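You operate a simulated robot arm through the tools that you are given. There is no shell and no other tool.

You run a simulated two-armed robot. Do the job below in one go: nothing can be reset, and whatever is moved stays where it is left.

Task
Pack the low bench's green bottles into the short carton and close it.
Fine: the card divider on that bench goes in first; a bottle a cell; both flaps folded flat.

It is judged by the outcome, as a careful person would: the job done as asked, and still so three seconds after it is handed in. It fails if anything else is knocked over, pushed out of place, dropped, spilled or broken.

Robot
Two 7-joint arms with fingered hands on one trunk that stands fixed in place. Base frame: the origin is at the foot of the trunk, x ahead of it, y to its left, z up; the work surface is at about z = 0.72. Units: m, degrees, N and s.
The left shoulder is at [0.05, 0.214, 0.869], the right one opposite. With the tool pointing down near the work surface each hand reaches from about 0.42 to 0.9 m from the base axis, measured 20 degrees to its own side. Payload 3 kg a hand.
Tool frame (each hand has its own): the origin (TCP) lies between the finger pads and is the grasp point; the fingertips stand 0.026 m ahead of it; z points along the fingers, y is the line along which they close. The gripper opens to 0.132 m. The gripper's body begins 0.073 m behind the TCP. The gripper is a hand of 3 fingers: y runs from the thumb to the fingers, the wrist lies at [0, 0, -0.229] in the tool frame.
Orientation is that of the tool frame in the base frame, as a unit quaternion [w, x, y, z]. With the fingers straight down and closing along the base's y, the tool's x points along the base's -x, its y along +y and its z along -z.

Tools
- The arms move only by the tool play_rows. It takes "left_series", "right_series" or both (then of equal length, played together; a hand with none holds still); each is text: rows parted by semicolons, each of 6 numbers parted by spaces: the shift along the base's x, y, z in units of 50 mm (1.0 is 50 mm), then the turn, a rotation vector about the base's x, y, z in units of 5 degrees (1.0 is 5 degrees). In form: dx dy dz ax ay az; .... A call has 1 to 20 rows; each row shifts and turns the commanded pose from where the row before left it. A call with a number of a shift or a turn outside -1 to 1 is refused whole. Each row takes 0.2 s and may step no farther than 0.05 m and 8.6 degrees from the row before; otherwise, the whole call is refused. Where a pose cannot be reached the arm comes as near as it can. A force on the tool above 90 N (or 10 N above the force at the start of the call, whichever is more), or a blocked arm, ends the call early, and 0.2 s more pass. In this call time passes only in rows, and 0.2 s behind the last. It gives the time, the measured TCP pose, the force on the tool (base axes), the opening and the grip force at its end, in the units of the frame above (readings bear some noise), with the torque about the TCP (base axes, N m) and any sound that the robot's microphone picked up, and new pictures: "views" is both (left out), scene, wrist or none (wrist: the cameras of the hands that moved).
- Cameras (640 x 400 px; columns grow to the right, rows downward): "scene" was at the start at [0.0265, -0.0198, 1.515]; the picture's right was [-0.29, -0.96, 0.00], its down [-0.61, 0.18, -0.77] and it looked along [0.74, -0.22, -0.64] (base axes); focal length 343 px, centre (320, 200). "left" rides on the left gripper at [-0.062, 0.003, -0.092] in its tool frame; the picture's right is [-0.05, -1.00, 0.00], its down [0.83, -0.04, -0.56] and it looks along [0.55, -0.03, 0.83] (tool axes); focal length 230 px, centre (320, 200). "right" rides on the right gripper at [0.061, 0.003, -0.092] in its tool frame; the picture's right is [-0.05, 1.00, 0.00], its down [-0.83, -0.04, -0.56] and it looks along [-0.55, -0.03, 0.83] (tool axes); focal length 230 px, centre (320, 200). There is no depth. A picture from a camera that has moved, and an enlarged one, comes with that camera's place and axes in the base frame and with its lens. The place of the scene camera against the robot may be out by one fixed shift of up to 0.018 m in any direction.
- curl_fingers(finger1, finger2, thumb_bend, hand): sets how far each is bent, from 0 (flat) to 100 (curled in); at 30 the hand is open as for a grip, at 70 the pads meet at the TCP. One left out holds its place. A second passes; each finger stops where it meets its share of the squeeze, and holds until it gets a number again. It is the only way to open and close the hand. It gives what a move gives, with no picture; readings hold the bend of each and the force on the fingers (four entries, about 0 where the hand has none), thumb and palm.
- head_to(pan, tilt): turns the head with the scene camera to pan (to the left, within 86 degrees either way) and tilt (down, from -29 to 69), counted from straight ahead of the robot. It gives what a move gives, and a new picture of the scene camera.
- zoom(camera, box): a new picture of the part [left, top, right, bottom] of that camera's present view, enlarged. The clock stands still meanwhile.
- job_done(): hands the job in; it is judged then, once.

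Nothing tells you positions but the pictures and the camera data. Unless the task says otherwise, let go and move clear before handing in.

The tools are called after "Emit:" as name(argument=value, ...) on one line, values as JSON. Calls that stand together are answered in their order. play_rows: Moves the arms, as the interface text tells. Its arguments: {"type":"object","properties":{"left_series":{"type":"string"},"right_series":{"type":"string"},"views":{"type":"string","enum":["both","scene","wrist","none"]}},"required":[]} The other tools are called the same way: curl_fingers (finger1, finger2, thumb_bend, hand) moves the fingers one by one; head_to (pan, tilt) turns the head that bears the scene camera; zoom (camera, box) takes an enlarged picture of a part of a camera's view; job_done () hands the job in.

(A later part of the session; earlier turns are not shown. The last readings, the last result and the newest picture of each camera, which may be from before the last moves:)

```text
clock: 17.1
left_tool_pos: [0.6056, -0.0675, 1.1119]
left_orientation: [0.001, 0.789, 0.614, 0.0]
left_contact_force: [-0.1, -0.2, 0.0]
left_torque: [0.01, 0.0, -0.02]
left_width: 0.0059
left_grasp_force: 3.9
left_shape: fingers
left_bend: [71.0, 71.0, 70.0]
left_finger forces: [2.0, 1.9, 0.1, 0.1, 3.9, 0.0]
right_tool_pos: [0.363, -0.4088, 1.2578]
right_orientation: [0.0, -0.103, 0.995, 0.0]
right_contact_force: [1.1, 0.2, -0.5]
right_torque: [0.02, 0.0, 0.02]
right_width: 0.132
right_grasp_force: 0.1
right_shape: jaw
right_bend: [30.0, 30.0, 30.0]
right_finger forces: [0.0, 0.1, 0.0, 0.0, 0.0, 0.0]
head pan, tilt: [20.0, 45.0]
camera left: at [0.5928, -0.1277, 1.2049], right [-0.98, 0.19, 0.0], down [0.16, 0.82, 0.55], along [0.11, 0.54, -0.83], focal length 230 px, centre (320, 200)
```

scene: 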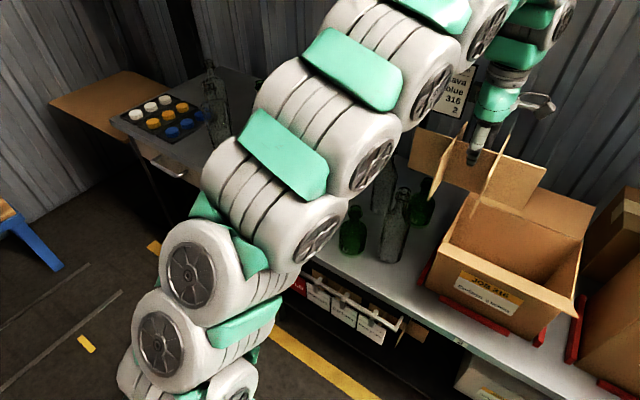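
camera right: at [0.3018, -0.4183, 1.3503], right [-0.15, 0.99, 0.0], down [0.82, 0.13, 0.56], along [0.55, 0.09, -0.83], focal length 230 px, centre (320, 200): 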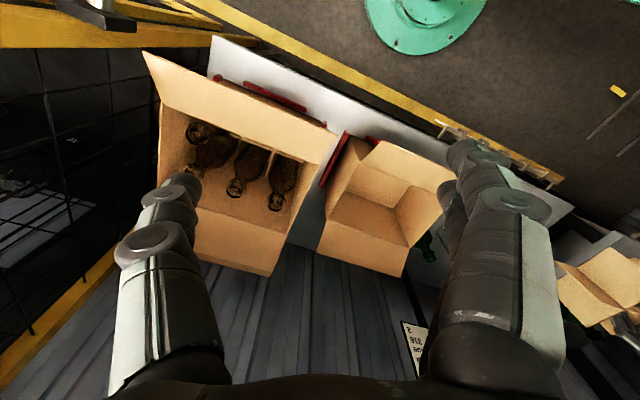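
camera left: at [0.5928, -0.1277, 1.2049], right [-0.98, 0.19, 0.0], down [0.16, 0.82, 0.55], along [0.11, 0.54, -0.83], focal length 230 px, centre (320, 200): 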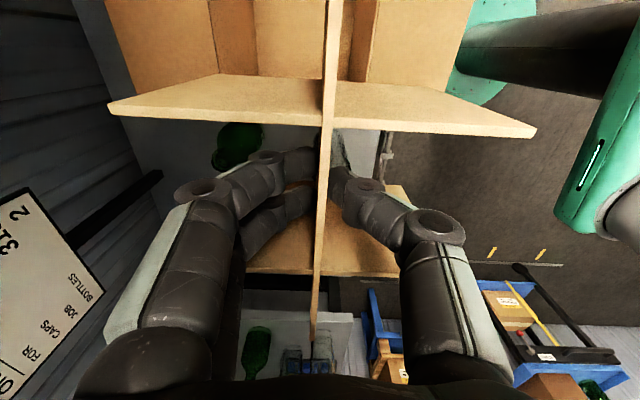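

Still level and well clear. I'll move above the carton's centre and turn the head to watch.

Emit:
play_rows(left_series="-0.03 -0.7 -0.15 0 0 0; -0.03 -0.7 -0.15 0 0 0; -0.03 -0.7 -0.15 0 0 0; -0.03 -0.68 -0.15 0 0 0", views="wrist")

Emit:
head_to(pan=-15, tilt=45)

Emit:
zoom(camera="right", box=[240, 100, 480, 300])

```text
clock: 18.1
left_tool_pos: [0.5981, -0.2055, 1.0816]
left_orientation: [0.0, 0.789, 0.614, 0.0]
left_contact_force: [0.0, -0.3, -0.6]
left_torque: [0.0, -0.01, 0.05]
left_width: 0.0058
left_grasp_force: 3.5
left_shape: fingers
left_bend: [71.0, 71.0, 70.0]
left_finger forces: [1.8, 2.0, 0.1, 0.0, 3.7, 0.0]
right_tool_pos: [0.3628, -0.4073, 1.2577]
right_orientation: [0.0, -0.102, 0.995, 0.0]
right_contact_force: [0.8, 0.3, 0.0]
right_torque: [-0.01, -0.02, 0.01]
right_width: 0.1318
right_grasp_force: 0.0
right_shape: jaw
right_bend: [30.0, 30.0, 30.0]
right_finger forces: [0.0, 0.0, 0.0, 0.0, 0.0, 0.1]
head pan, tilt: [20.0, 45.0]
camera left: at [0.5855, -0.2653, 1.1753], right [-0.98, 0.19, 0.0], down [0.16, 0.82, 0.55], along [0.11, 0.54, -0.83], focal length 230 px, centre (320, 200)
```

left: 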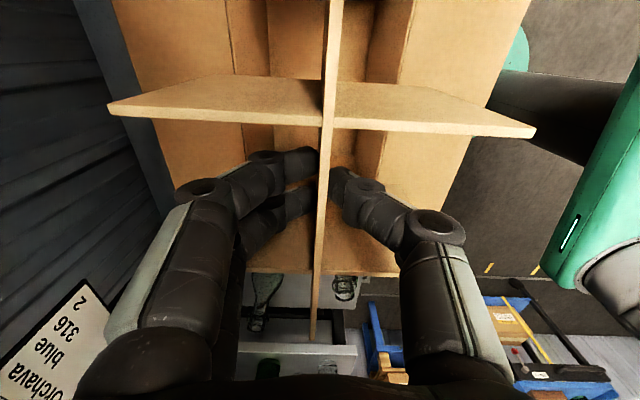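

```text
clock: 19.1
left_tool_pos: [0.5975, -0.2055, 1.0821]
left_orientation: [0.001, 0.789, 0.614, -0.001]
left_contact_force: [-0.6, 0.5, -0.6]
left_torque: [-0.01, 0.0, 0.02]
left_width: 0.006
left_grasp_force: 4.2
left_shape: fingers
left_bend: [71.0, 71.0, 70.0]
left_finger forces: [1.8, 1.9, 0.0, 0.0, 3.7, 0.1]
right_tool_pos: [0.3637, -0.4087, 1.257]
right_orientation: [0.0, -0.103, 0.995, -0.001]
right_contact_force: [-0.4, -0.5, -0.8]
right_torque: [0.02, -0.01, 0.01]
right_width: 0.132
right_grasp_force: 0.1
right_shape: jaw
right_bend: [30.0, 30.0, 30.0]
right_finger forces: [0.0, 0.0, 0.0, 0.1, 0.0, 0.0]
head pan, tilt: [-15.0, 45.0]
```

scene: 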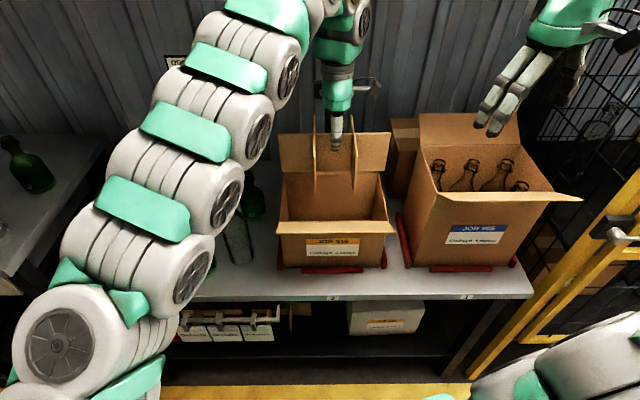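

```text
2.00 times, centred on (360, 200) of right
camera zoom: at [0.3018, -0.4181, 1.3504], right [-0.15, 0.99, 0.0], down [0.82, 0.13, 0.56], along [0.55, 0.09, -0.83], focal length 460 px, centre (240, 200)
```

zoom: 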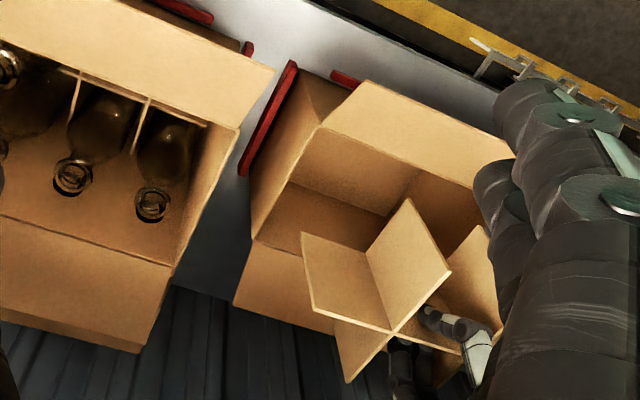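

The divider is above the carton and inside the flap openings. I'll turn the right hand to centre its camera on the carton, then compare divider and carton edges closely.

Emit:
play_rows(right_series="-0.1 0 0 0 0 1; -0.1 0 0 0 0 1; -0.1 0 0 0 0 1; -0.1 0 0 0 0 1", views="wrist")

Emit:
zoom(camera="left", box=[70, 0, 550, 300])

Emit:
zoom(camera="scene", box=[260, 100, 420, 280])

```text
clock: 20.1
left_tool_pos: [0.5973, -0.2059, 1.0822]
left_orientation: [0.001, 0.788, 0.615, -0.002]
left_contact_force: [-0.4, -0.5, -0.7]
left_torque: [0.01, -0.03, 0.01]
left_width: 0.0057
left_grasp_force: 3.4
left_shape: fingers
left_bend: [71.0, 71.0, 70.0]
left_finger forces: [2.0, 1.9, 0.1, 0.1, 3.8, 0.0]
right_tool_pos: [0.3438, -0.4084, 1.258]
right_orientation: [-0.001, -0.275, 0.961, 0.0]
right_contact_force: [0.1, -0.2, -0.8]
right_torque: [0.01, 0.01, 0.03]
right_width: 0.1318
right_grasp_force: 0.0
right_shape: jaw
right_bend: [30.0, 30.0, 30.0]
right_finger forces: [0.0, 0.1, 0.0, 0.0, 0.1, 0.0]
head pan, tilt: [-15.0, 45.0]
camera right: at [0.289, -0.4385, 1.3513], right [-0.48, 0.88, 0.0], down [0.73, 0.4, 0.56], along [0.49, 0.27, -0.83], focal length 230 px, centre (320, 200)
```

right: 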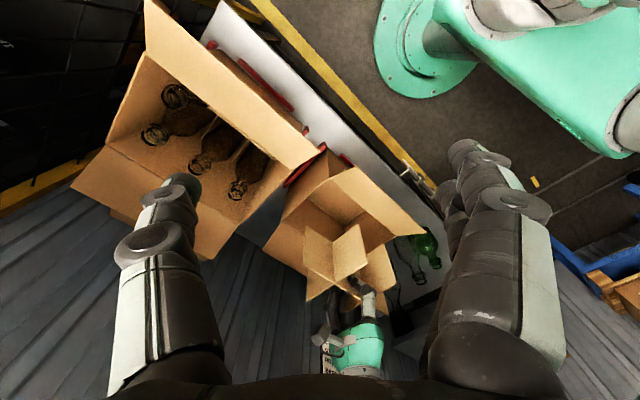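

```text
1.33 times, centred on (310, 150) of left
camera zoom: at [0.5853, -0.2652, 1.1753], right [-0.98, 0.19, 0.0], down [0.16, 0.82, 0.55], along [0.11, 0.54, -0.83], focal length 307 px, centre (333, 267)
```

zoom: 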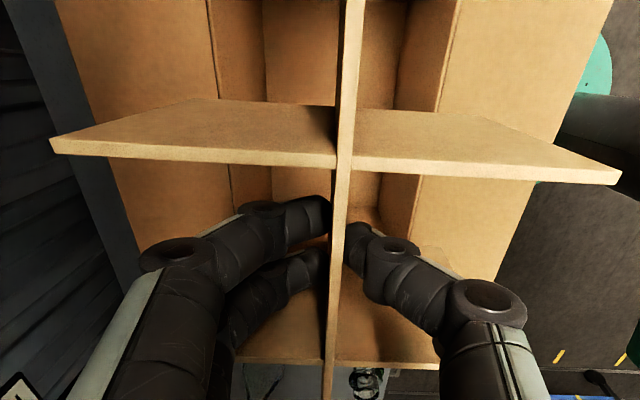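

```text
2.22 times, centred on (340, 190) of scene
camera zoom: at [0.0233, -0.0163, 1.5071], right [-0.26, -0.97, 0.0], down [-0.68, 0.18, -0.71], along [0.68, -0.18, -0.71], focal length 762 px, centre (276, 222)
```

zoom: 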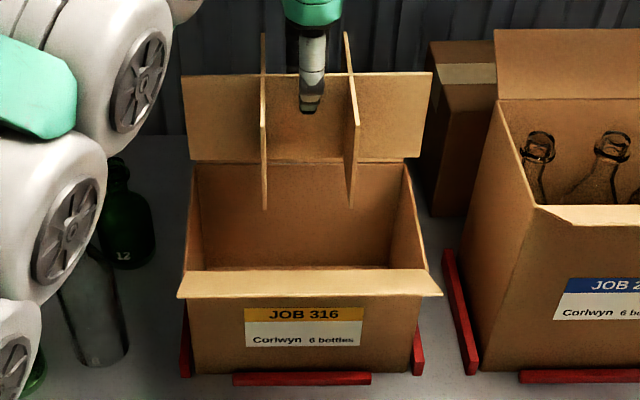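

Measured carton centre is e1 ≈ 0.631 and the divider hangs at 0.6295, with about 4 mm clearance each side. I'll lower until the divider's bottom is just above the rim, nudging forward slightly, then check alignment.

Emit:
play_rows(left_series="0.01 0 -0.5 0 0 0; 0.01 0 -0.5 0 0 0; 0.01 -0.01 -0.4 0 0 0", views="both")

Emit:
zoom(camera="scene", box=[270, 130, 410, 240])

Emit:
zoom(camera="right", box=[240, 130, 440, 310])

Emit:
zoom(camera="left", box=[70, 0, 550, 300])

```text
clock: 20.9
left_tool_pos: [0.5981, -0.2052, 1.0116]
left_orientation: [0.001, 0.789, 0.615, 0.0]
left_contact_force: [-0.6, -1.0, -1.0]
left_torque: [0.01, -0.04, 0.0]
left_width: 0.0057
left_grasp_force: 4.0
left_shape: fingers
left_bend: [71.0, 71.0, 70.0]
left_finger forces: [1.9, 1.9, 0.0, 0.0, 3.9, 0.1]
right_tool_pos: [0.3434, -0.4083, 1.259]
right_orientation: [0.0, -0.274, 0.962, 0.0]
right_contact_force: [-0.4, -0.2, -0.8]
right_torque: [0.0, 0.0, 0.0]
right_width: 0.132
right_grasp_force: 0.0
right_shape: jaw
right_bend: [30.0, 30.0, 30.0]
right_finger forces: [0.1, 0.1, 0.0, 0.0, 0.0, 0.0]
head pan, tilt: [-15.0, 45.0]
camera left: at [0.5862, -0.264, 1.106], right [-0.98, 0.19, 0.0], down [0.16, 0.82, 0.55], along [0.11, 0.54, -0.83], focal length 230 px, centre (320, 200)
```

scene: 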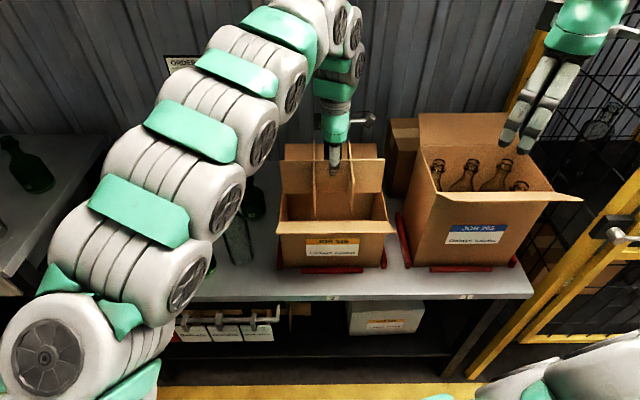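
left: 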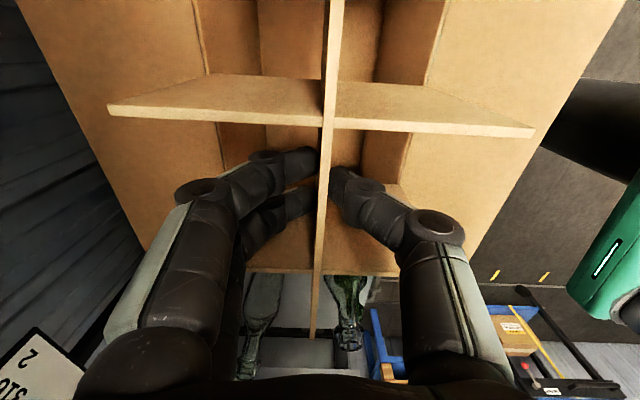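

```text
3.64 times, centred on (340, 185) of scene
camera zoom: at [0.0234, -0.0164, 1.5071], right [-0.26, -0.97, 0.0], down [-0.68, 0.18, -0.71], along [0.68, -0.18, -0.71], focal length 1246 px, centre (247, 254)
```

zoom: 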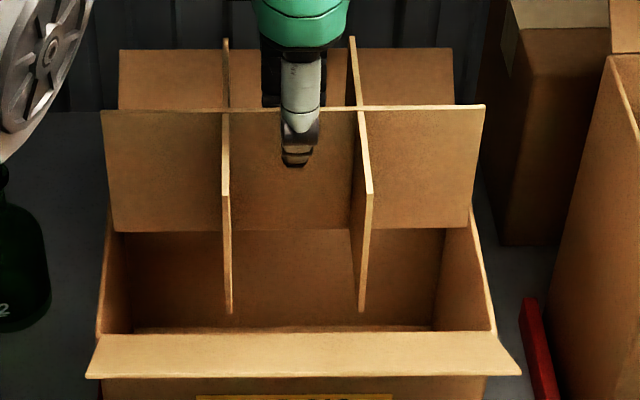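

```text
2.22 times, centred on (340, 220) of right
camera zoom: at [0.289, -0.4385, 1.3513], right [-0.48, 0.88, 0.0], down [0.73, 0.4, 0.56], along [0.49, 0.27, -0.83], focal length 511 px, centre (276, 156)
```

zoom: 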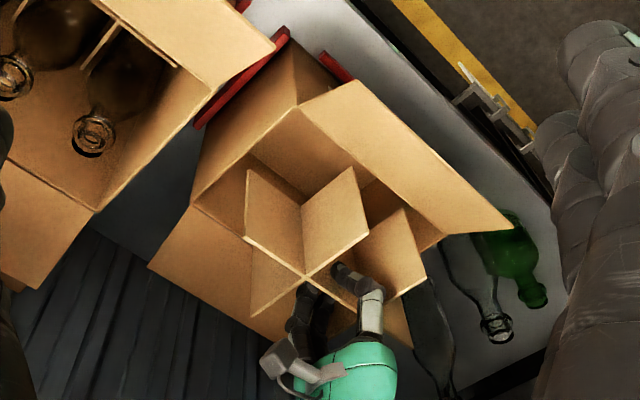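

```text
1.33 times, centred on (310, 150) of left
camera zoom: at [0.5862, -0.264, 1.106], right [-0.98, 0.19, 0.0], down [0.16, 0.82, 0.55], along [0.11, 0.54, -0.83], focal length 307 px, centre (333, 267)
```

zoom: 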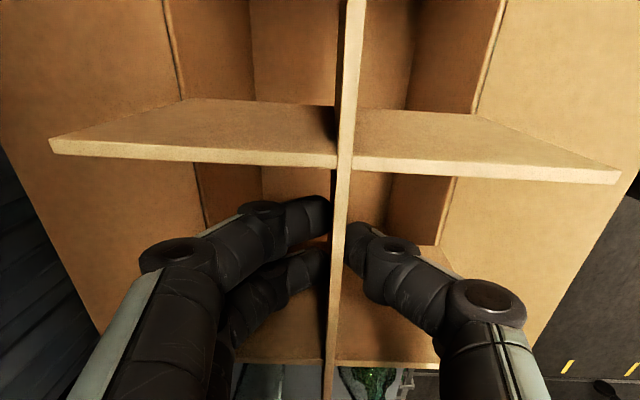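

The divider sits slightly left of the carton's centre in this view. I'll enlarge both ends at the rim for an exact comparison.

Emit:
zoom(camera="scene", box=[285, 170, 325, 220])

Emit:
zoom(camera="scene", box=[360, 170, 400, 220])

Emit:
zoom(camera="right", box=[290, 170, 390, 280])

```text
8.00 times, centred on (305, 195) of scene
camera zoom: at [0.0234, -0.0164, 1.5071], right [-0.26, -0.97, 0.0], down [-0.68, 0.18, -0.71], along [0.68, -0.18, -0.71], focal length 2741 px, centre (440, 240)
```

zoom: 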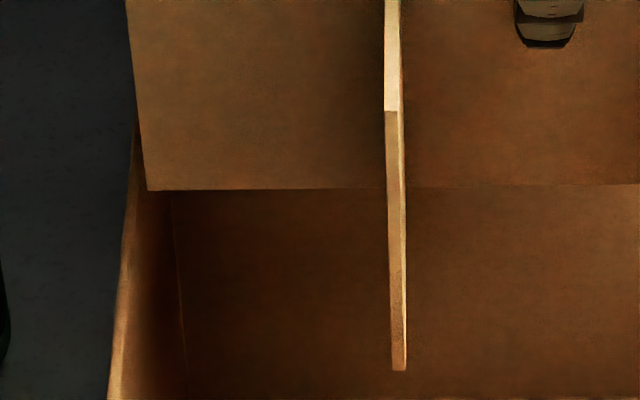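

```text
8.00 times, centred on (380, 195) of scene
camera zoom: at [0.0234, -0.0164, 1.5071], right [-0.26, -0.97, 0.0], down [-0.68, 0.18, -0.71], along [0.68, -0.18, -0.71], focal length 2741 px, centre (-160, 240)
```

zoom: 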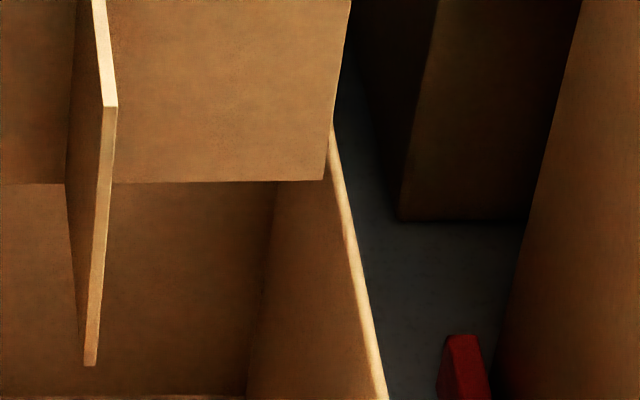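

```text
3.64 times, centred on (340, 225) of right
camera zoom: at [0.289, -0.4385, 1.3513], right [-0.48, 0.88, 0.0], down [0.73, 0.4, 0.56], along [0.49, 0.27, -0.83], focal length 837 px, centre (247, 109)
```

zoom: 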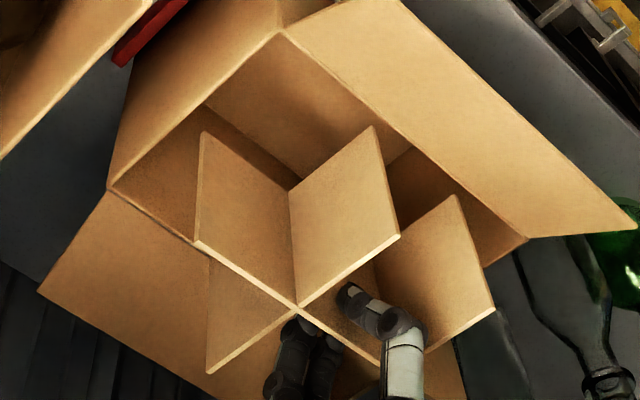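

End gaps look even (about 4 mm each). Now the front/back fit: I'll enlarge the left camera at the cross card's lower corners against the hinge lines.

Emit:
zoom(camera="left", box=[170, 40, 250, 120])

Emit:
zoom(camera="left", box=[390, 40, 470, 120])

Emit:
zoom(camera="scene", box=[300, 190, 380, 240])

```text
5.00 times, centred on (210, 80) of left
camera zoom: at [0.5862, -0.264, 1.106], right [-0.98, 0.19, 0.0], down [0.16, 0.82, 0.55], along [0.11, 0.54, -0.83], focal length 1150 px, centre (870, 800)
```

zoom: 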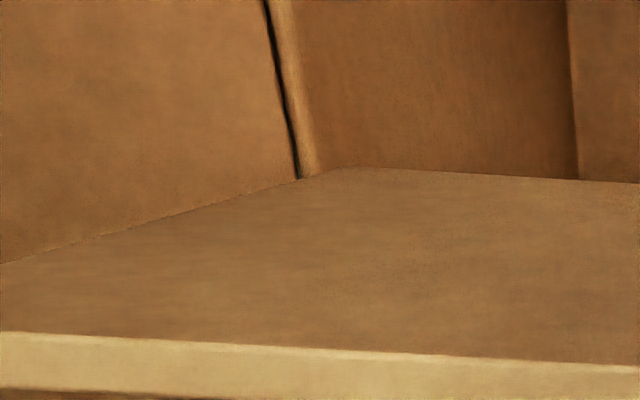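

```text
5.00 times, centred on (430, 80) of left
camera zoom: at [0.5862, -0.264, 1.106], right [-0.98, 0.19, 0.0], down [0.16, 0.82, 0.55], along [0.11, 0.54, -0.83], focal length 1150 px, centre (-230, 800)
```

zoom: 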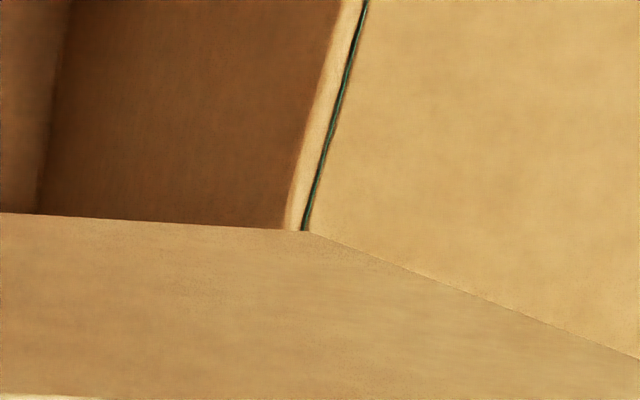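

```text
8.00 times, centred on (340, 215) of scene
camera zoom: at [0.0234, -0.0164, 1.5071], right [-0.26, -0.97, 0.0], down [-0.68, 0.18, -0.71], along [0.68, -0.18, -0.71], focal length 2741 px, centre (160, 80)
```

zoom: 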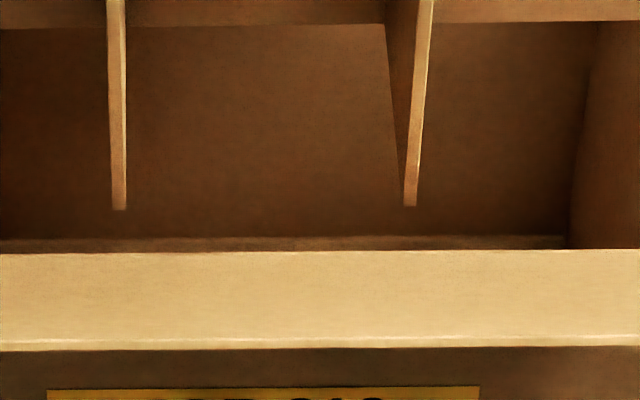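

The divider needs a nudge of about 3.5 mm away from me to centre it front-to-back; ends are already even. I'll shift and lower it a little way into the mouth.

Emit:
play_rows(left_series="0.07 -0.02 0 0 0 0; 0 0 -0.2 0 0 0; 0 0 -0.2 0 0 0; 0 0 -0.2 0 0 0", views="both")

Emit:
zoom(camera="left", box=[120, 20, 520, 220])

Emit:
zoom(camera="scene", box=[280, 160, 400, 240])

```text
clock: 21.9
left_tool_pos: [0.6024, -0.2055, 0.9811]
left_orientation: [0.0, 0.789, 0.614, 0.0]
left_contact_force: [1.0, -0.1, -0.9]
left_torque: [0.03, -0.03, 0.01]
left_width: 0.006
left_grasp_force: 3.6
left_shape: fingers
left_bend: [71.0, 71.0, 70.0]
left_finger forces: [2.0, 2.0, 0.0, 0.1, 3.9, 0.0]
right_tool_pos: [0.3433, -0.4095, 1.259]
right_orientation: [0.0, -0.274, 0.962, 0.0]
right_contact_force: [-0.6, 0.3, 0.9]
right_torque: [0.0, 0.0, 0.04]
right_width: 0.1319
right_grasp_force: 0.0
right_shape: jaw
right_bend: [30.0, 30.0, 30.0]
right_finger forces: [0.0, 0.0, 0.0, 0.0, 0.1, 0.1]
head pan, tilt: [-15.0, 45.0]
camera left: at [0.591, -0.2662, 1.0753], right [-0.98, 0.19, 0.0], down [0.16, 0.82, 0.55], along [0.11, 0.54, -0.83], focal length 230 px, centre (320, 200)
```

scene: 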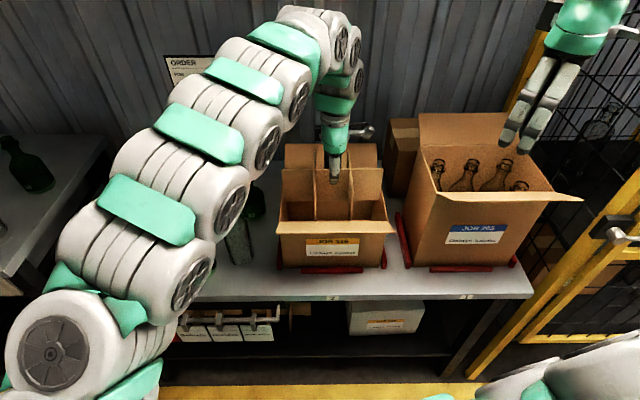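
left: 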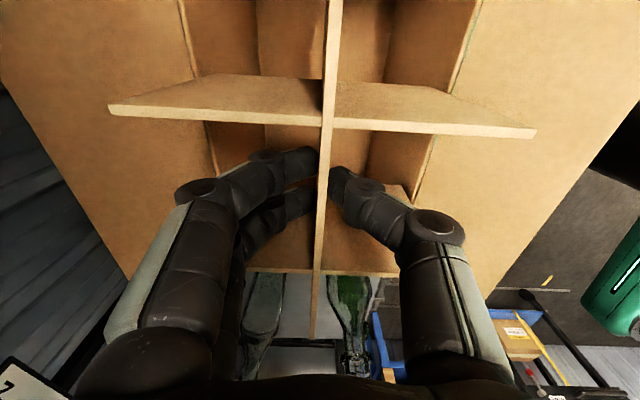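

```text
1.60 times, centred on (320, 120) of left
camera zoom: at [0.591, -0.2662, 1.0753], right [-0.98, 0.19, 0.0], down [0.16, 0.82, 0.55], along [0.11, 0.54, -0.83], focal length 368 px, centre (320, 328)
```

zoom: 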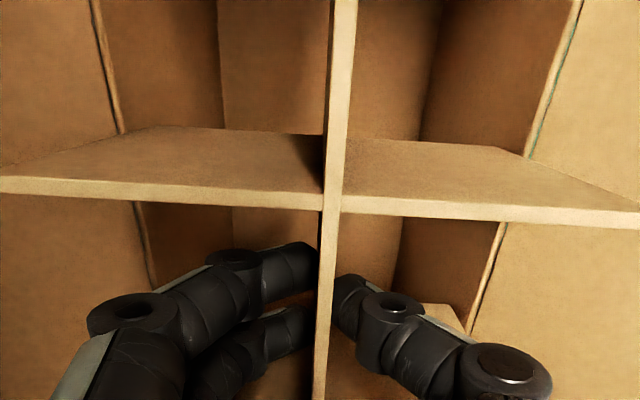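

```text
5.00 times, centred on (340, 200) of scene
camera zoom: at [0.0234, -0.0164, 1.5071], right [-0.26, -0.97, 0.0], down [-0.68, 0.18, -0.71], along [0.68, -0.18, -0.71], focal length 1713 px, centre (220, 200)
```

zoom: 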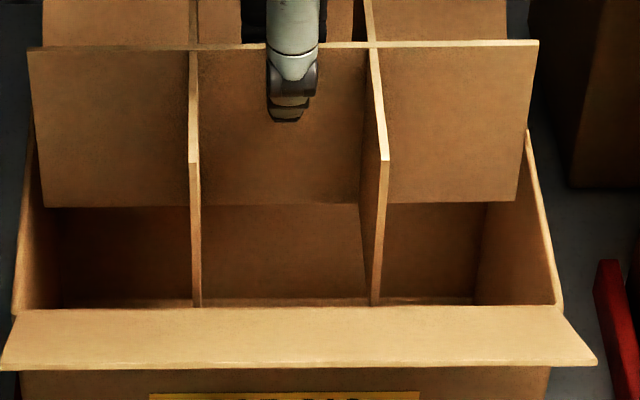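

Both ends and the front/back edges are inside the rim with no contact force. I'll lower most of the way.

Emit:
play_rows(left_series="0.03 -0.01 -0.4 0 0 0; 0 0 -0.5 0 0 0; 0 0 -0.5 0 0 0; 0 0 -0.5 0 0 0; 0 0 -0.5 0 0 0", views="both")

Emit:
zoom(camera="scene", box=[280, 160, 400, 240])

```text
clock: 23.1
left_tool_pos: [0.6036, -0.2076, 0.8632]
left_orientation: [0.0, 0.789, 0.614, 0.0]
left_contact_force: [1.0, -0.3, -0.5]
left_torque: [-0.01, -0.03, 0.01]
left_width: 0.0057
left_grasp_force: 3.8
left_shape: fingers
left_bend: [71.0, 71.0, 70.0]
left_finger forces: [1.9, 1.9, 0.0, 0.0, 4.0, 0.1]
right_tool_pos: [0.3435, -0.409, 1.2594]
right_orientation: [0.0, -0.274, 0.962, 0.0]
right_contact_force: [0.6, -0.1, 0.2]
right_torque: [-0.04, 0.0, -0.03]
right_width: 0.132
right_grasp_force: 0.0
right_shape: jaw
right_bend: [30.0, 30.0, 30.0]
right_finger forces: [0.1, 0.0, 0.0, 0.0, 0.0, 0.1]
head pan, tilt: [-15.0, 45.0]
camera left: at [0.5904, -0.2672, 0.9562], right [-0.98, 0.19, 0.0], down [0.16, 0.82, 0.55], along [0.11, 0.54, -0.83], focal length 230 px, centre (320, 200)
```

scene: 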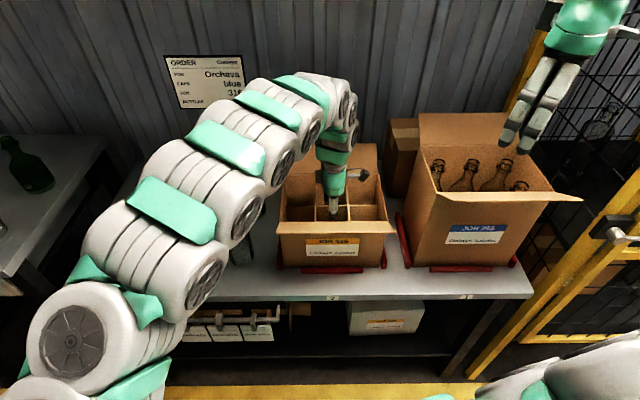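
left: 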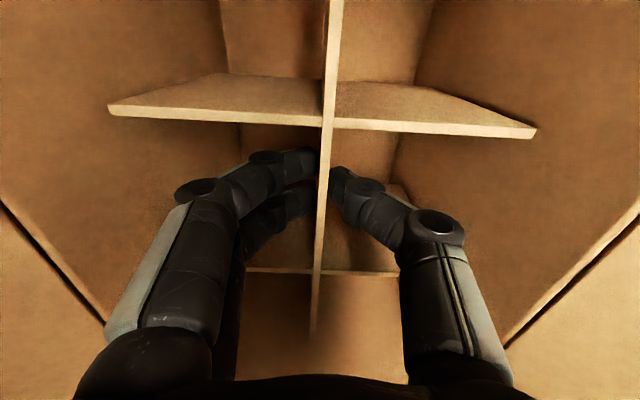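

```text
5.00 times, centred on (340, 200) of scene
camera zoom: at [0.0234, -0.0164, 1.5071], right [-0.26, -0.97, 0.0], down [-0.68, 0.18, -0.71], along [0.68, -0.18, -0.71], focal length 1713 px, centre (220, 200)
```

zoom: 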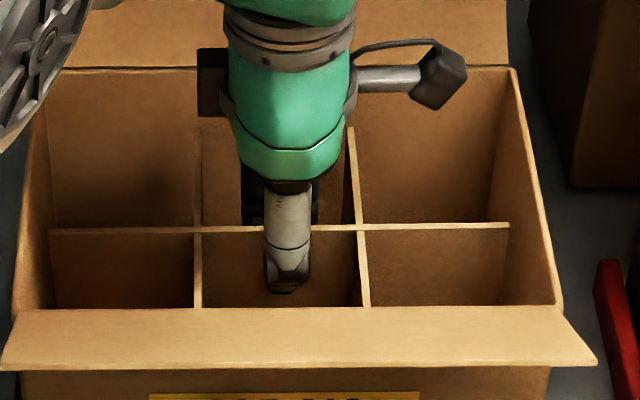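

The divider is well inside with no contact. I'll lower the last few centimetres slowly.

Emit:
play_rows(left_series="0 0 -0.25 0 0 0; 0 0 -0.25 0 0 0; 0 0 -0.2 0 0 0", views="wrist")

Emit:
zoom(camera="scene", box=[280, 160, 400, 240])

```text
clock: 23.9
left_tool_pos: [0.6038, -0.2081, 0.8275]
left_orientation: [0.001, 0.789, 0.615, 0.0]
left_contact_force: [0.4, -0.4, -1.1]
left_torque: [-0.02, 0.02, -0.01]
left_width: 0.0058
left_grasp_force: 4.6
left_shape: fingers
left_bend: [71.0, 71.0, 70.0]
left_finger forces: [1.9, 1.9, 0.0, 0.0, 3.8, 0.0]
right_tool_pos: [0.344, -0.4094, 1.2589]
right_orientation: [0.0, -0.273, 0.962, 0.0]
right_contact_force: [0.1, 0.1, -0.2]
right_torque: [0.02, -0.02, 0.01]
right_width: 0.132
right_grasp_force: 0.1
right_shape: jaw
right_bend: [30.0, 30.0, 30.0]
right_finger forces: [0.0, 0.0, 0.1, 0.0, 0.0, 0.0]
head pan, tilt: [-15.0, 45.0]
camera left: at [0.592, -0.2676, 0.9224], right [-0.98, 0.19, 0.0], down [0.16, 0.82, 0.55], along [0.11, 0.54, -0.83], focal length 230 px, centre (320, 200)
```

left: 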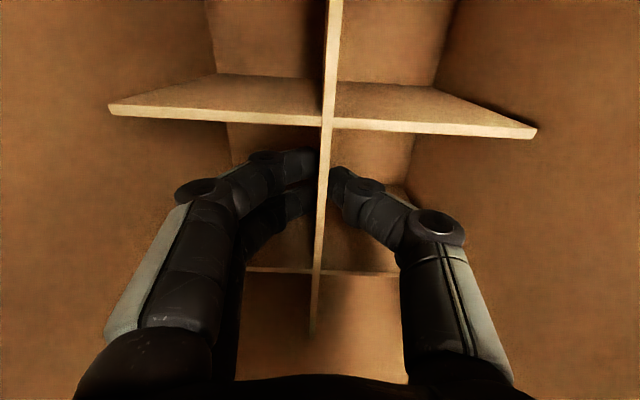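

```text
5.00 times, centred on (340, 200) of scene
camera zoom: at [0.0234, -0.0164, 1.5071], right [-0.26, -0.97, 0.0], down [-0.68, 0.18, -0.71], along [0.68, -0.18, -0.71], focal length 1713 px, centre (220, 200)
```

zoom: 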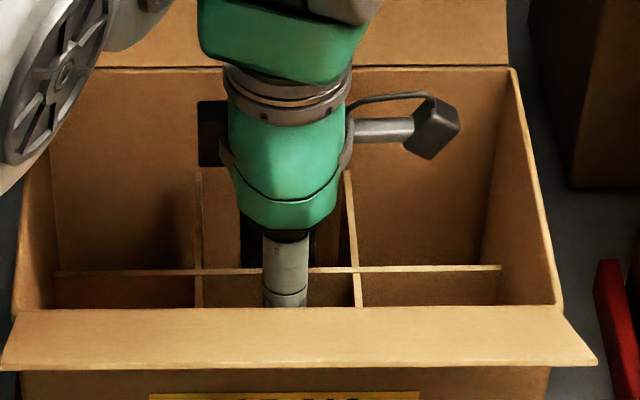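

Emit:
play_rows(left_series="0 0 -0.08 0 0 0; 0 0 -0.08 0 0 0; 0 0 -0.06 0 0 0", views="wrist")

Emit:
zoom(camera="left", box=[100, 40, 540, 300])

```text
clock: 24.7
left_tool_pos: [0.606, -0.2077, 0.8166]
left_orientation: [0.001, 0.789, 0.615, 0.0]
left_contact_force: [-0.6, 0.9, -0.8]
left_torque: [0.0, 0.01, -0.01]
left_width: 0.0059
left_grasp_force: 4.3
left_shape: fingers
left_bend: [71.0, 71.0, 70.0]
left_finger forces: [1.9, 2.0, 0.0, 0.0, 4.0, 0.0]
right_tool_pos: [0.344, -0.4097, 1.2603]
right_orientation: [-0.001, -0.273, 0.962, 0.0]
right_contact_force: [-0.4, 0.0, -0.1]
right_torque: [0.02, 0.0, 0.0]
right_width: 0.1318
right_grasp_force: 0.2
right_shape: jaw
right_bend: [30.0, 30.0, 30.0]
right_finger forces: [0.0, 0.0, 0.1, 0.0, 0.1, 0.0]
head pan, tilt: [-15.0, 45.0]
camera left: at [0.592, -0.2672, 0.9102], right [-0.98, 0.19, 0.0], down [0.16, 0.82, 0.55], along [0.11, 0.54, -0.83], focal length 230 px, centre (320, 200)
```

left: 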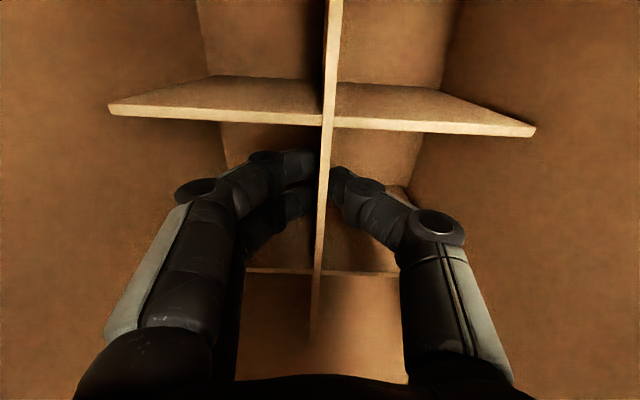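

```text
1.45 times, centred on (320, 170) of left
camera zoom: at [0.592, -0.2672, 0.9102], right [-0.98, 0.19, 0.0], down [0.16, 0.82, 0.55], along [0.11, 0.54, -0.83], focal length 335 px, centre (320, 244)
```

zoom: 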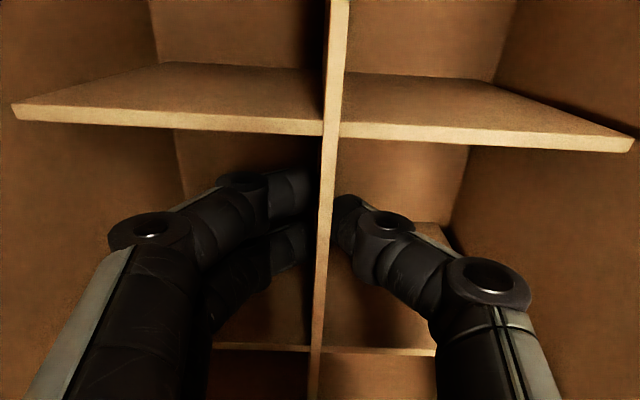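

Emit:
play_rows(left_series="0 0 -0.06 0 0 0; 0 0 -0.06 0 0 0", views="wrist")

Emit:
zoom(camera="left", box=[100, 40, 540, 300])

```text
clock: 25.3
left_tool_pos: [0.6047, -0.2088, 0.8102]
left_orientation: [0.0, 0.789, 0.614, 0.0]
left_contact_force: [-0.1, -1.0, 9.3]
left_torque: [-0.01, 0.03, 0.0]
left_width: 0.0056
left_grasp_force: 6.3
left_shape: fingers
left_bend: [72.0, 72.0, 71.0]
left_finger forces: [3.0, 3.1, 0.1, 0.0, 6.0, 0.0]
right_tool_pos: [0.3424, -0.4088, 1.2588]
right_orientation: [-0.001, -0.274, 0.962, 0.0]
right_contact_force: [-0.2, -0.3, -0.4]
right_torque: [0.02, 0.01, 0.01]
right_width: 0.1317
right_grasp_force: 0.0
right_shape: jaw
right_bend: [30.0, 30.0, 30.0]
right_finger forces: [0.0, 0.0, 0.0, 0.0, 0.1, 0.1]
head pan, tilt: [-15.0, 45.0]
camera left: at [0.5923, -0.2672, 0.9041], right [-0.98, 0.19, 0.0], down [0.16, 0.82, 0.55], along [0.11, 0.54, -0.83], focal length 230 px, centre (320, 200)
```

left: 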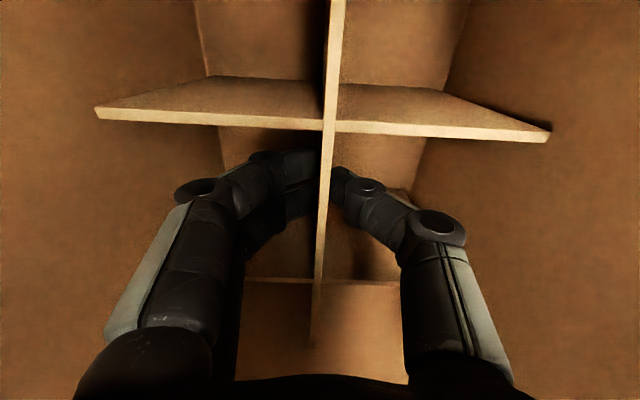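

```text
1.45 times, centred on (320, 170) of left
camera zoom: at [0.5923, -0.2672, 0.9041], right [-0.98, 0.19, 0.0], down [0.16, 0.82, 0.55], along [0.11, 0.54, -0.83], focal length 335 px, centre (320, 244)
```

zoom: 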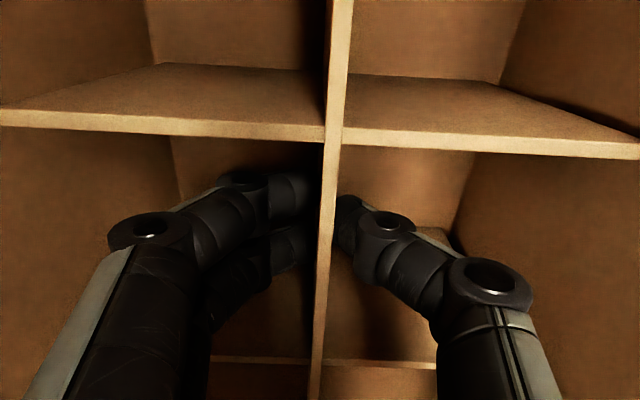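

The divider has reached the carton floor (9 N upward). I'll release it with a small opening and lift straight out.

Emit:
curl_fingers(hand="left", finger1=58, finger2=58, thumb_bend=58)

Emit:
play_rows(left_series="0 0 0.3 0 0 0; 0 0 0.5 0 0 0; 0 0 0.7 0 0 0; 0 0 0.8 0 0 0; 0 0 0.8 0 0 0", views="both")

```text
clock: 26.3
left_tool_pos: [0.6058, -0.2075, 0.8098]
left_orientation: [0.001, 0.789, 0.614, -0.001]
left_contact_force: [-0.6, 0.3, 0.3]
left_torque: [0.02, 0.0, 0.01]
left_width: 0.0439
left_grasp_force: 0.2
left_shape: fingers
left_bend: [57.0, 57.0, 57.0]
left_finger forces: [0.0, 0.0, 0.0, 0.1, 0.1, 0.0]
right_tool_pos: [0.3441, -0.4085, 1.2599]
right_orientation: [0.0, -0.274, 0.962, 0.0]
right_contact_force: [0.5, -0.5, -0.1]
right_torque: [0.01, -0.04, 0.01]
right_width: 0.1319
right_grasp_force: 0.0
right_shape: jaw
right_bend: [30.0, 30.0, 30.0]
right_finger forces: [0.0, 0.0, 0.0, 0.0, 0.0, 0.0]
head pan, tilt: [-15.0, 45.0]
```

```text
clock: 27.5
left_tool_pos: [0.606, -0.2066, 0.9644]
left_orientation: [-0.001, 0.789, 0.615, 0.0]
left_contact_force: [0.1, 0.4, -0.2]
left_torque: [0.01, -0.01, 0.01]
left_width: 0.0439
left_grasp_force: 0.1
left_shape: fingers
left_bend: [57.0, 57.0, 57.0]
left_finger forces: [0.0, 0.1, 0.0, 0.1, 0.0, 0.0]
right_tool_pos: [0.3431, -0.4073, 1.2589]
right_orientation: [0.0, -0.274, 0.962, 0.0]
right_contact_force: [0.4, 0.3, -0.5]
right_torque: [0.0, -0.01, 0.01]
right_width: 0.1317
right_grasp_force: 0.1
right_shape: jaw
right_bend: [30.0, 30.0, 30.0]
right_finger forces: [0.0, 0.2, 0.0, 0.0, 0.0, 0.0]
head pan, tilt: [-15.0, 45.0]
camera left: at [0.593, -0.2659, 1.059], right [-0.98, 0.19, 0.0], down [0.16, 0.82, 0.55], along [0.11, 0.54, -0.83], focal length 230 px, centre (320, 200)
```

scene: 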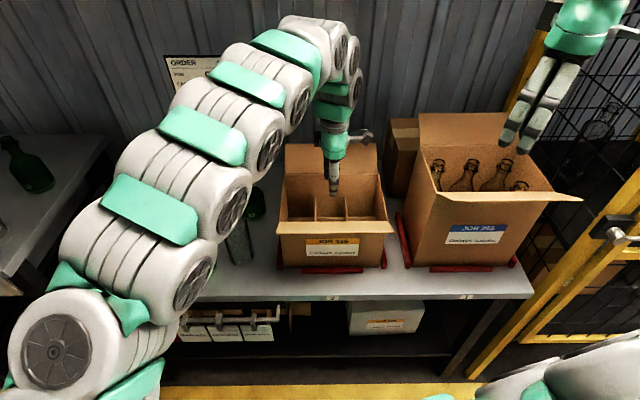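
left: 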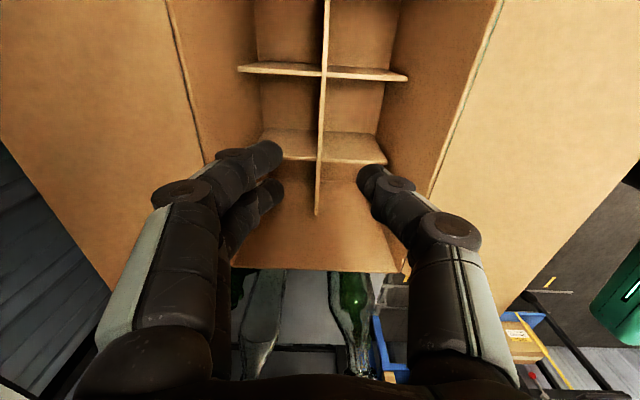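

The divider stands in the carton. I'll raise the left hand further and measure the cells' positions from above.

Emit:
play_rows(left_series="0 0 0.9 0 0 0; 0 0 0.9 0 0 0", views="wrist")

Emit:
zoom(camera="left", box=[180, 0, 460, 240])

Emit:
zoom(camera="scene", box=[270, 150, 410, 240])

Emit:
zoom(camera="right", box=[250, 130, 440, 270])

```text
clock: 28.1
left_tool_pos: [0.6072, -0.2059, 1.0559]
left_orientation: [0.001, 0.789, 0.615, 0.0]
left_contact_force: [0.0, -0.9, 0.0]
left_torque: [0.0, -0.01, 0.02]
left_width: 0.0442
left_grasp_force: 0.1
left_shape: fingers
left_bend: [57.0, 57.0, 57.0]
left_finger forces: [0.1, 0.0, 0.0, 0.0, 0.1, 0.0]
right_tool_pos: [0.3442, -0.4093, 1.2591]
right_orientation: [-0.001, -0.274, 0.962, 0.0]
right_contact_force: [-0.4, 0.0, 0.4]
right_torque: [-0.01, 0.01, 0.01]
right_width: 0.1318
right_grasp_force: 0.0
right_shape: jaw
right_bend: [30.0, 30.0, 30.0]
right_finger forces: [0.0, 0.0, 0.1, 0.0, 0.0, 0.0]
head pan, tilt: [-15.0, 45.0]
camera left: at [0.5949, -0.2654, 1.1504], right [-0.98, 0.19, 0.0], down [0.16, 0.82, 0.55], along [0.11, 0.54, -0.83], focal length 230 px, centre (320, 200)
```

left: 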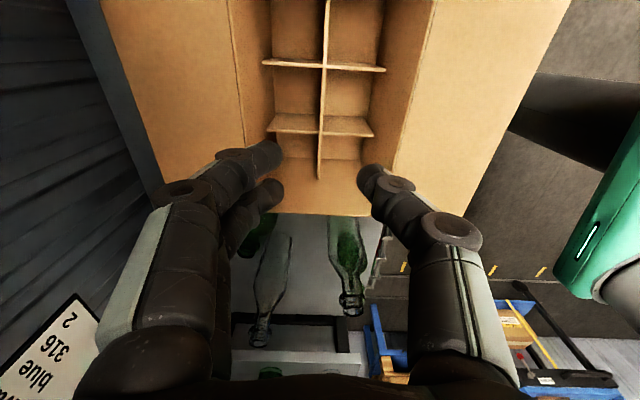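

```text
1.67 times, centred on (320, 120) of left
camera zoom: at [0.5949, -0.2654, 1.1504], right [-0.98, 0.19, 0.0], down [0.16, 0.82, 0.55], along [0.11, 0.54, -0.83], focal length 384 px, centre (320, 333)
```

zoom: 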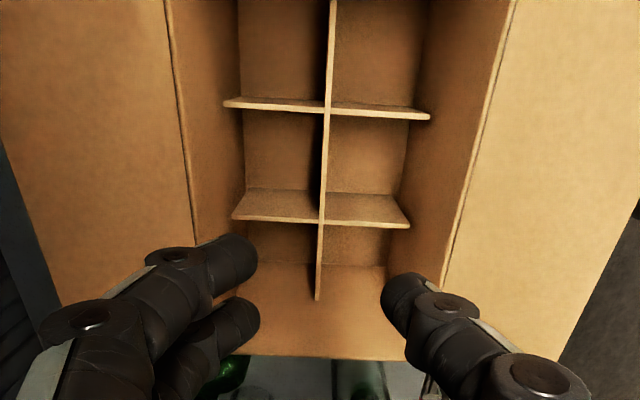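

```text
4.44 times, centred on (340, 195) of scene
camera zoom: at [0.0233, -0.0163, 1.5071], right [-0.26, -0.97, 0.0], down [-0.68, 0.18, -0.71], along [0.68, -0.18, -0.71], focal length 1523 px, centre (231, 222)
```

zoom: 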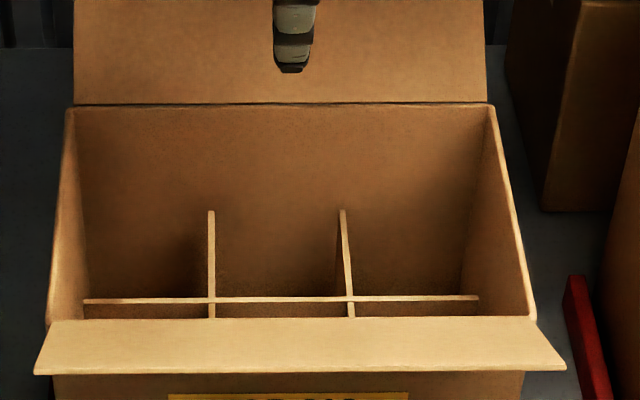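

```text
2.86 times, centred on (345, 200) of right
camera zoom: at [0.289, -0.4384, 1.3514], right [-0.48, 0.88, 0.0], down [0.73, 0.4, 0.56], along [0.49, 0.27, -0.83], focal length 657 px, centre (249, 200)
```

zoom: 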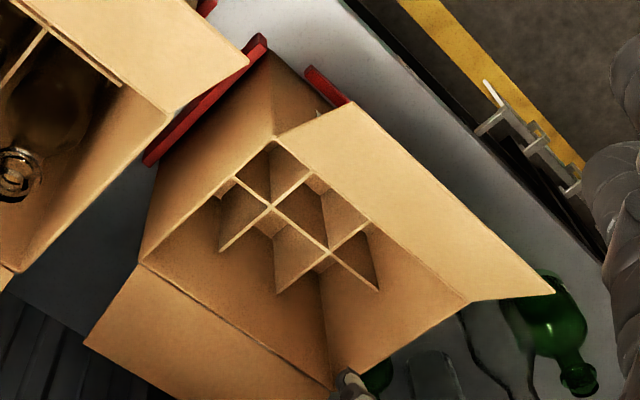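

The divider is in, but about 4 mm toward the far wall, leaving the far cells tight for 74 mm bottles. I'll re-grip it and centre it.

Emit:
play_rows(left_series="0 0 -0.9 0 0 0; 0 0 -0.9 0 0 0; 0 0 -0.9 0 0 0; 0 0 -0.9 0 0 0; 0 0 -0.7 0 0 0; 0 0 -0.5 0 0 0", views="wrist")

Emit:
curl_fingers(hand="left", finger1=72, finger2=72, thumb_bend=72)

```text
clock: 29.5
left_tool_pos: [0.6074, -0.2075, 0.8158]
left_orientation: [0.002, 0.789, 0.614, -0.001]
left_contact_force: [0.4, -0.6, 0.6]
left_torque: [-0.01, -0.01, -0.01]
left_width: 0.0442
left_grasp_force: 0.0
left_shape: fingers
left_bend: [57.0, 57.0, 57.0]
left_finger forces: [0.0, 0.0, 0.0, 0.1, 0.0, 0.0]
right_tool_pos: [0.3433, -0.4086, 1.2603]
right_orientation: [0.001, -0.275, 0.962, -0.001]
right_contact_force: [0.8, -0.3, -0.3]
right_torque: [0.04, 0.02, -0.02]
right_width: 0.1319
right_grasp_force: 0.0
right_shape: jaw
right_bend: [30.0, 30.0, 30.0]
right_finger forces: [0.1, 0.0, 0.1, 0.0, 0.0, 0.1]
head pan, tilt: [-15.0, 45.0]
camera left: at [0.5943, -0.2672, 0.9095], right [-0.98, 0.19, 0.0], down [0.16, 0.82, 0.55], along [0.11, 0.54, -0.83], focal length 230 px, centre (320, 200)
```

left: 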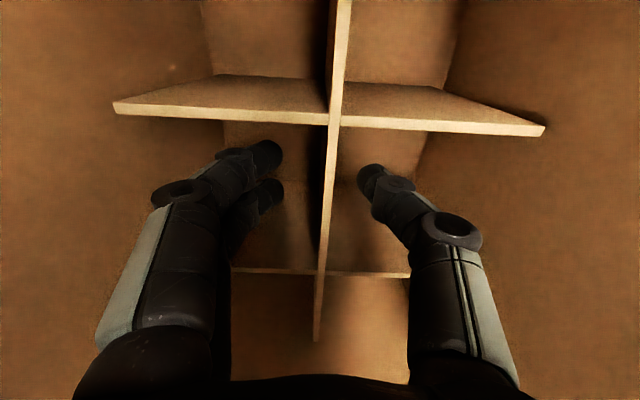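

```text
clock: 30.5
left_tool_pos: [0.6064, -0.2068, 0.816]
left_orientation: [0.0, 0.789, 0.615, -0.001]
left_contact_force: [0.4, 0.8, 0.9]
left_torque: [0.03, 0.03, 0.04]
left_width: 0.0057
left_grasp_force: 4.2
left_shape: fingers
left_bend: [71.0, 71.0, 69.0]
left_finger forces: [2.0, 2.0, 0.1, 0.1, 4.0, 0.0]
right_tool_pos: [0.3429, -0.4089, 1.2597]
right_orientation: [0.0, -0.274, 0.962, 0.0]
right_contact_force: [0.3, 0.4, -0.8]
right_torque: [-0.01, -0.03, 0.01]
right_width: 0.1319
right_grasp_force: 0.1
right_shape: jaw
right_bend: [30.0, 30.0, 30.0]
right_finger forces: [0.0, 0.1, 0.1, 0.0, 0.0, 0.0]
head pan, tilt: [-15.0, 45.0]
```

Emit:
zoom(camera="left", box=[170, 20, 270, 140])

Emit:
zoom(camera="left", box=[390, 20, 490, 140])

```text
3.33 times, centred on (220, 80) of left
camera zoom: at [0.5943, -0.2669, 0.9095], right [-0.98, 0.19, 0.0], down [0.16, 0.82, 0.55], along [0.11, 0.54, -0.83], focal length 767 px, centre (653, 600)
```

zoom: 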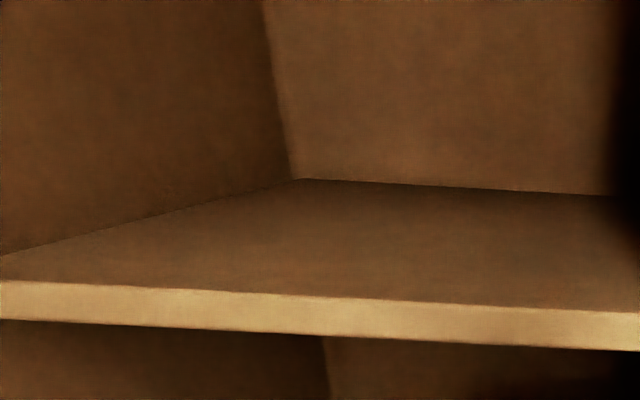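

```text
3.33 times, centred on (440, 80) of left
camera zoom: at [0.5943, -0.2669, 0.9095], right [-0.98, 0.19, 0.0], down [0.16, 0.82, 0.55], along [0.11, 0.54, -0.83], focal length 767 px, centre (-80, 600)
```

zoom: 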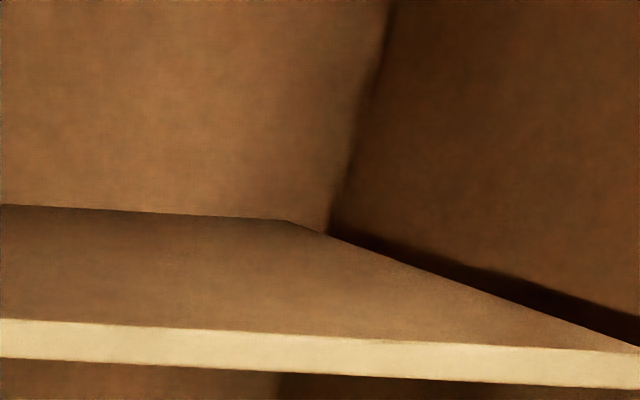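

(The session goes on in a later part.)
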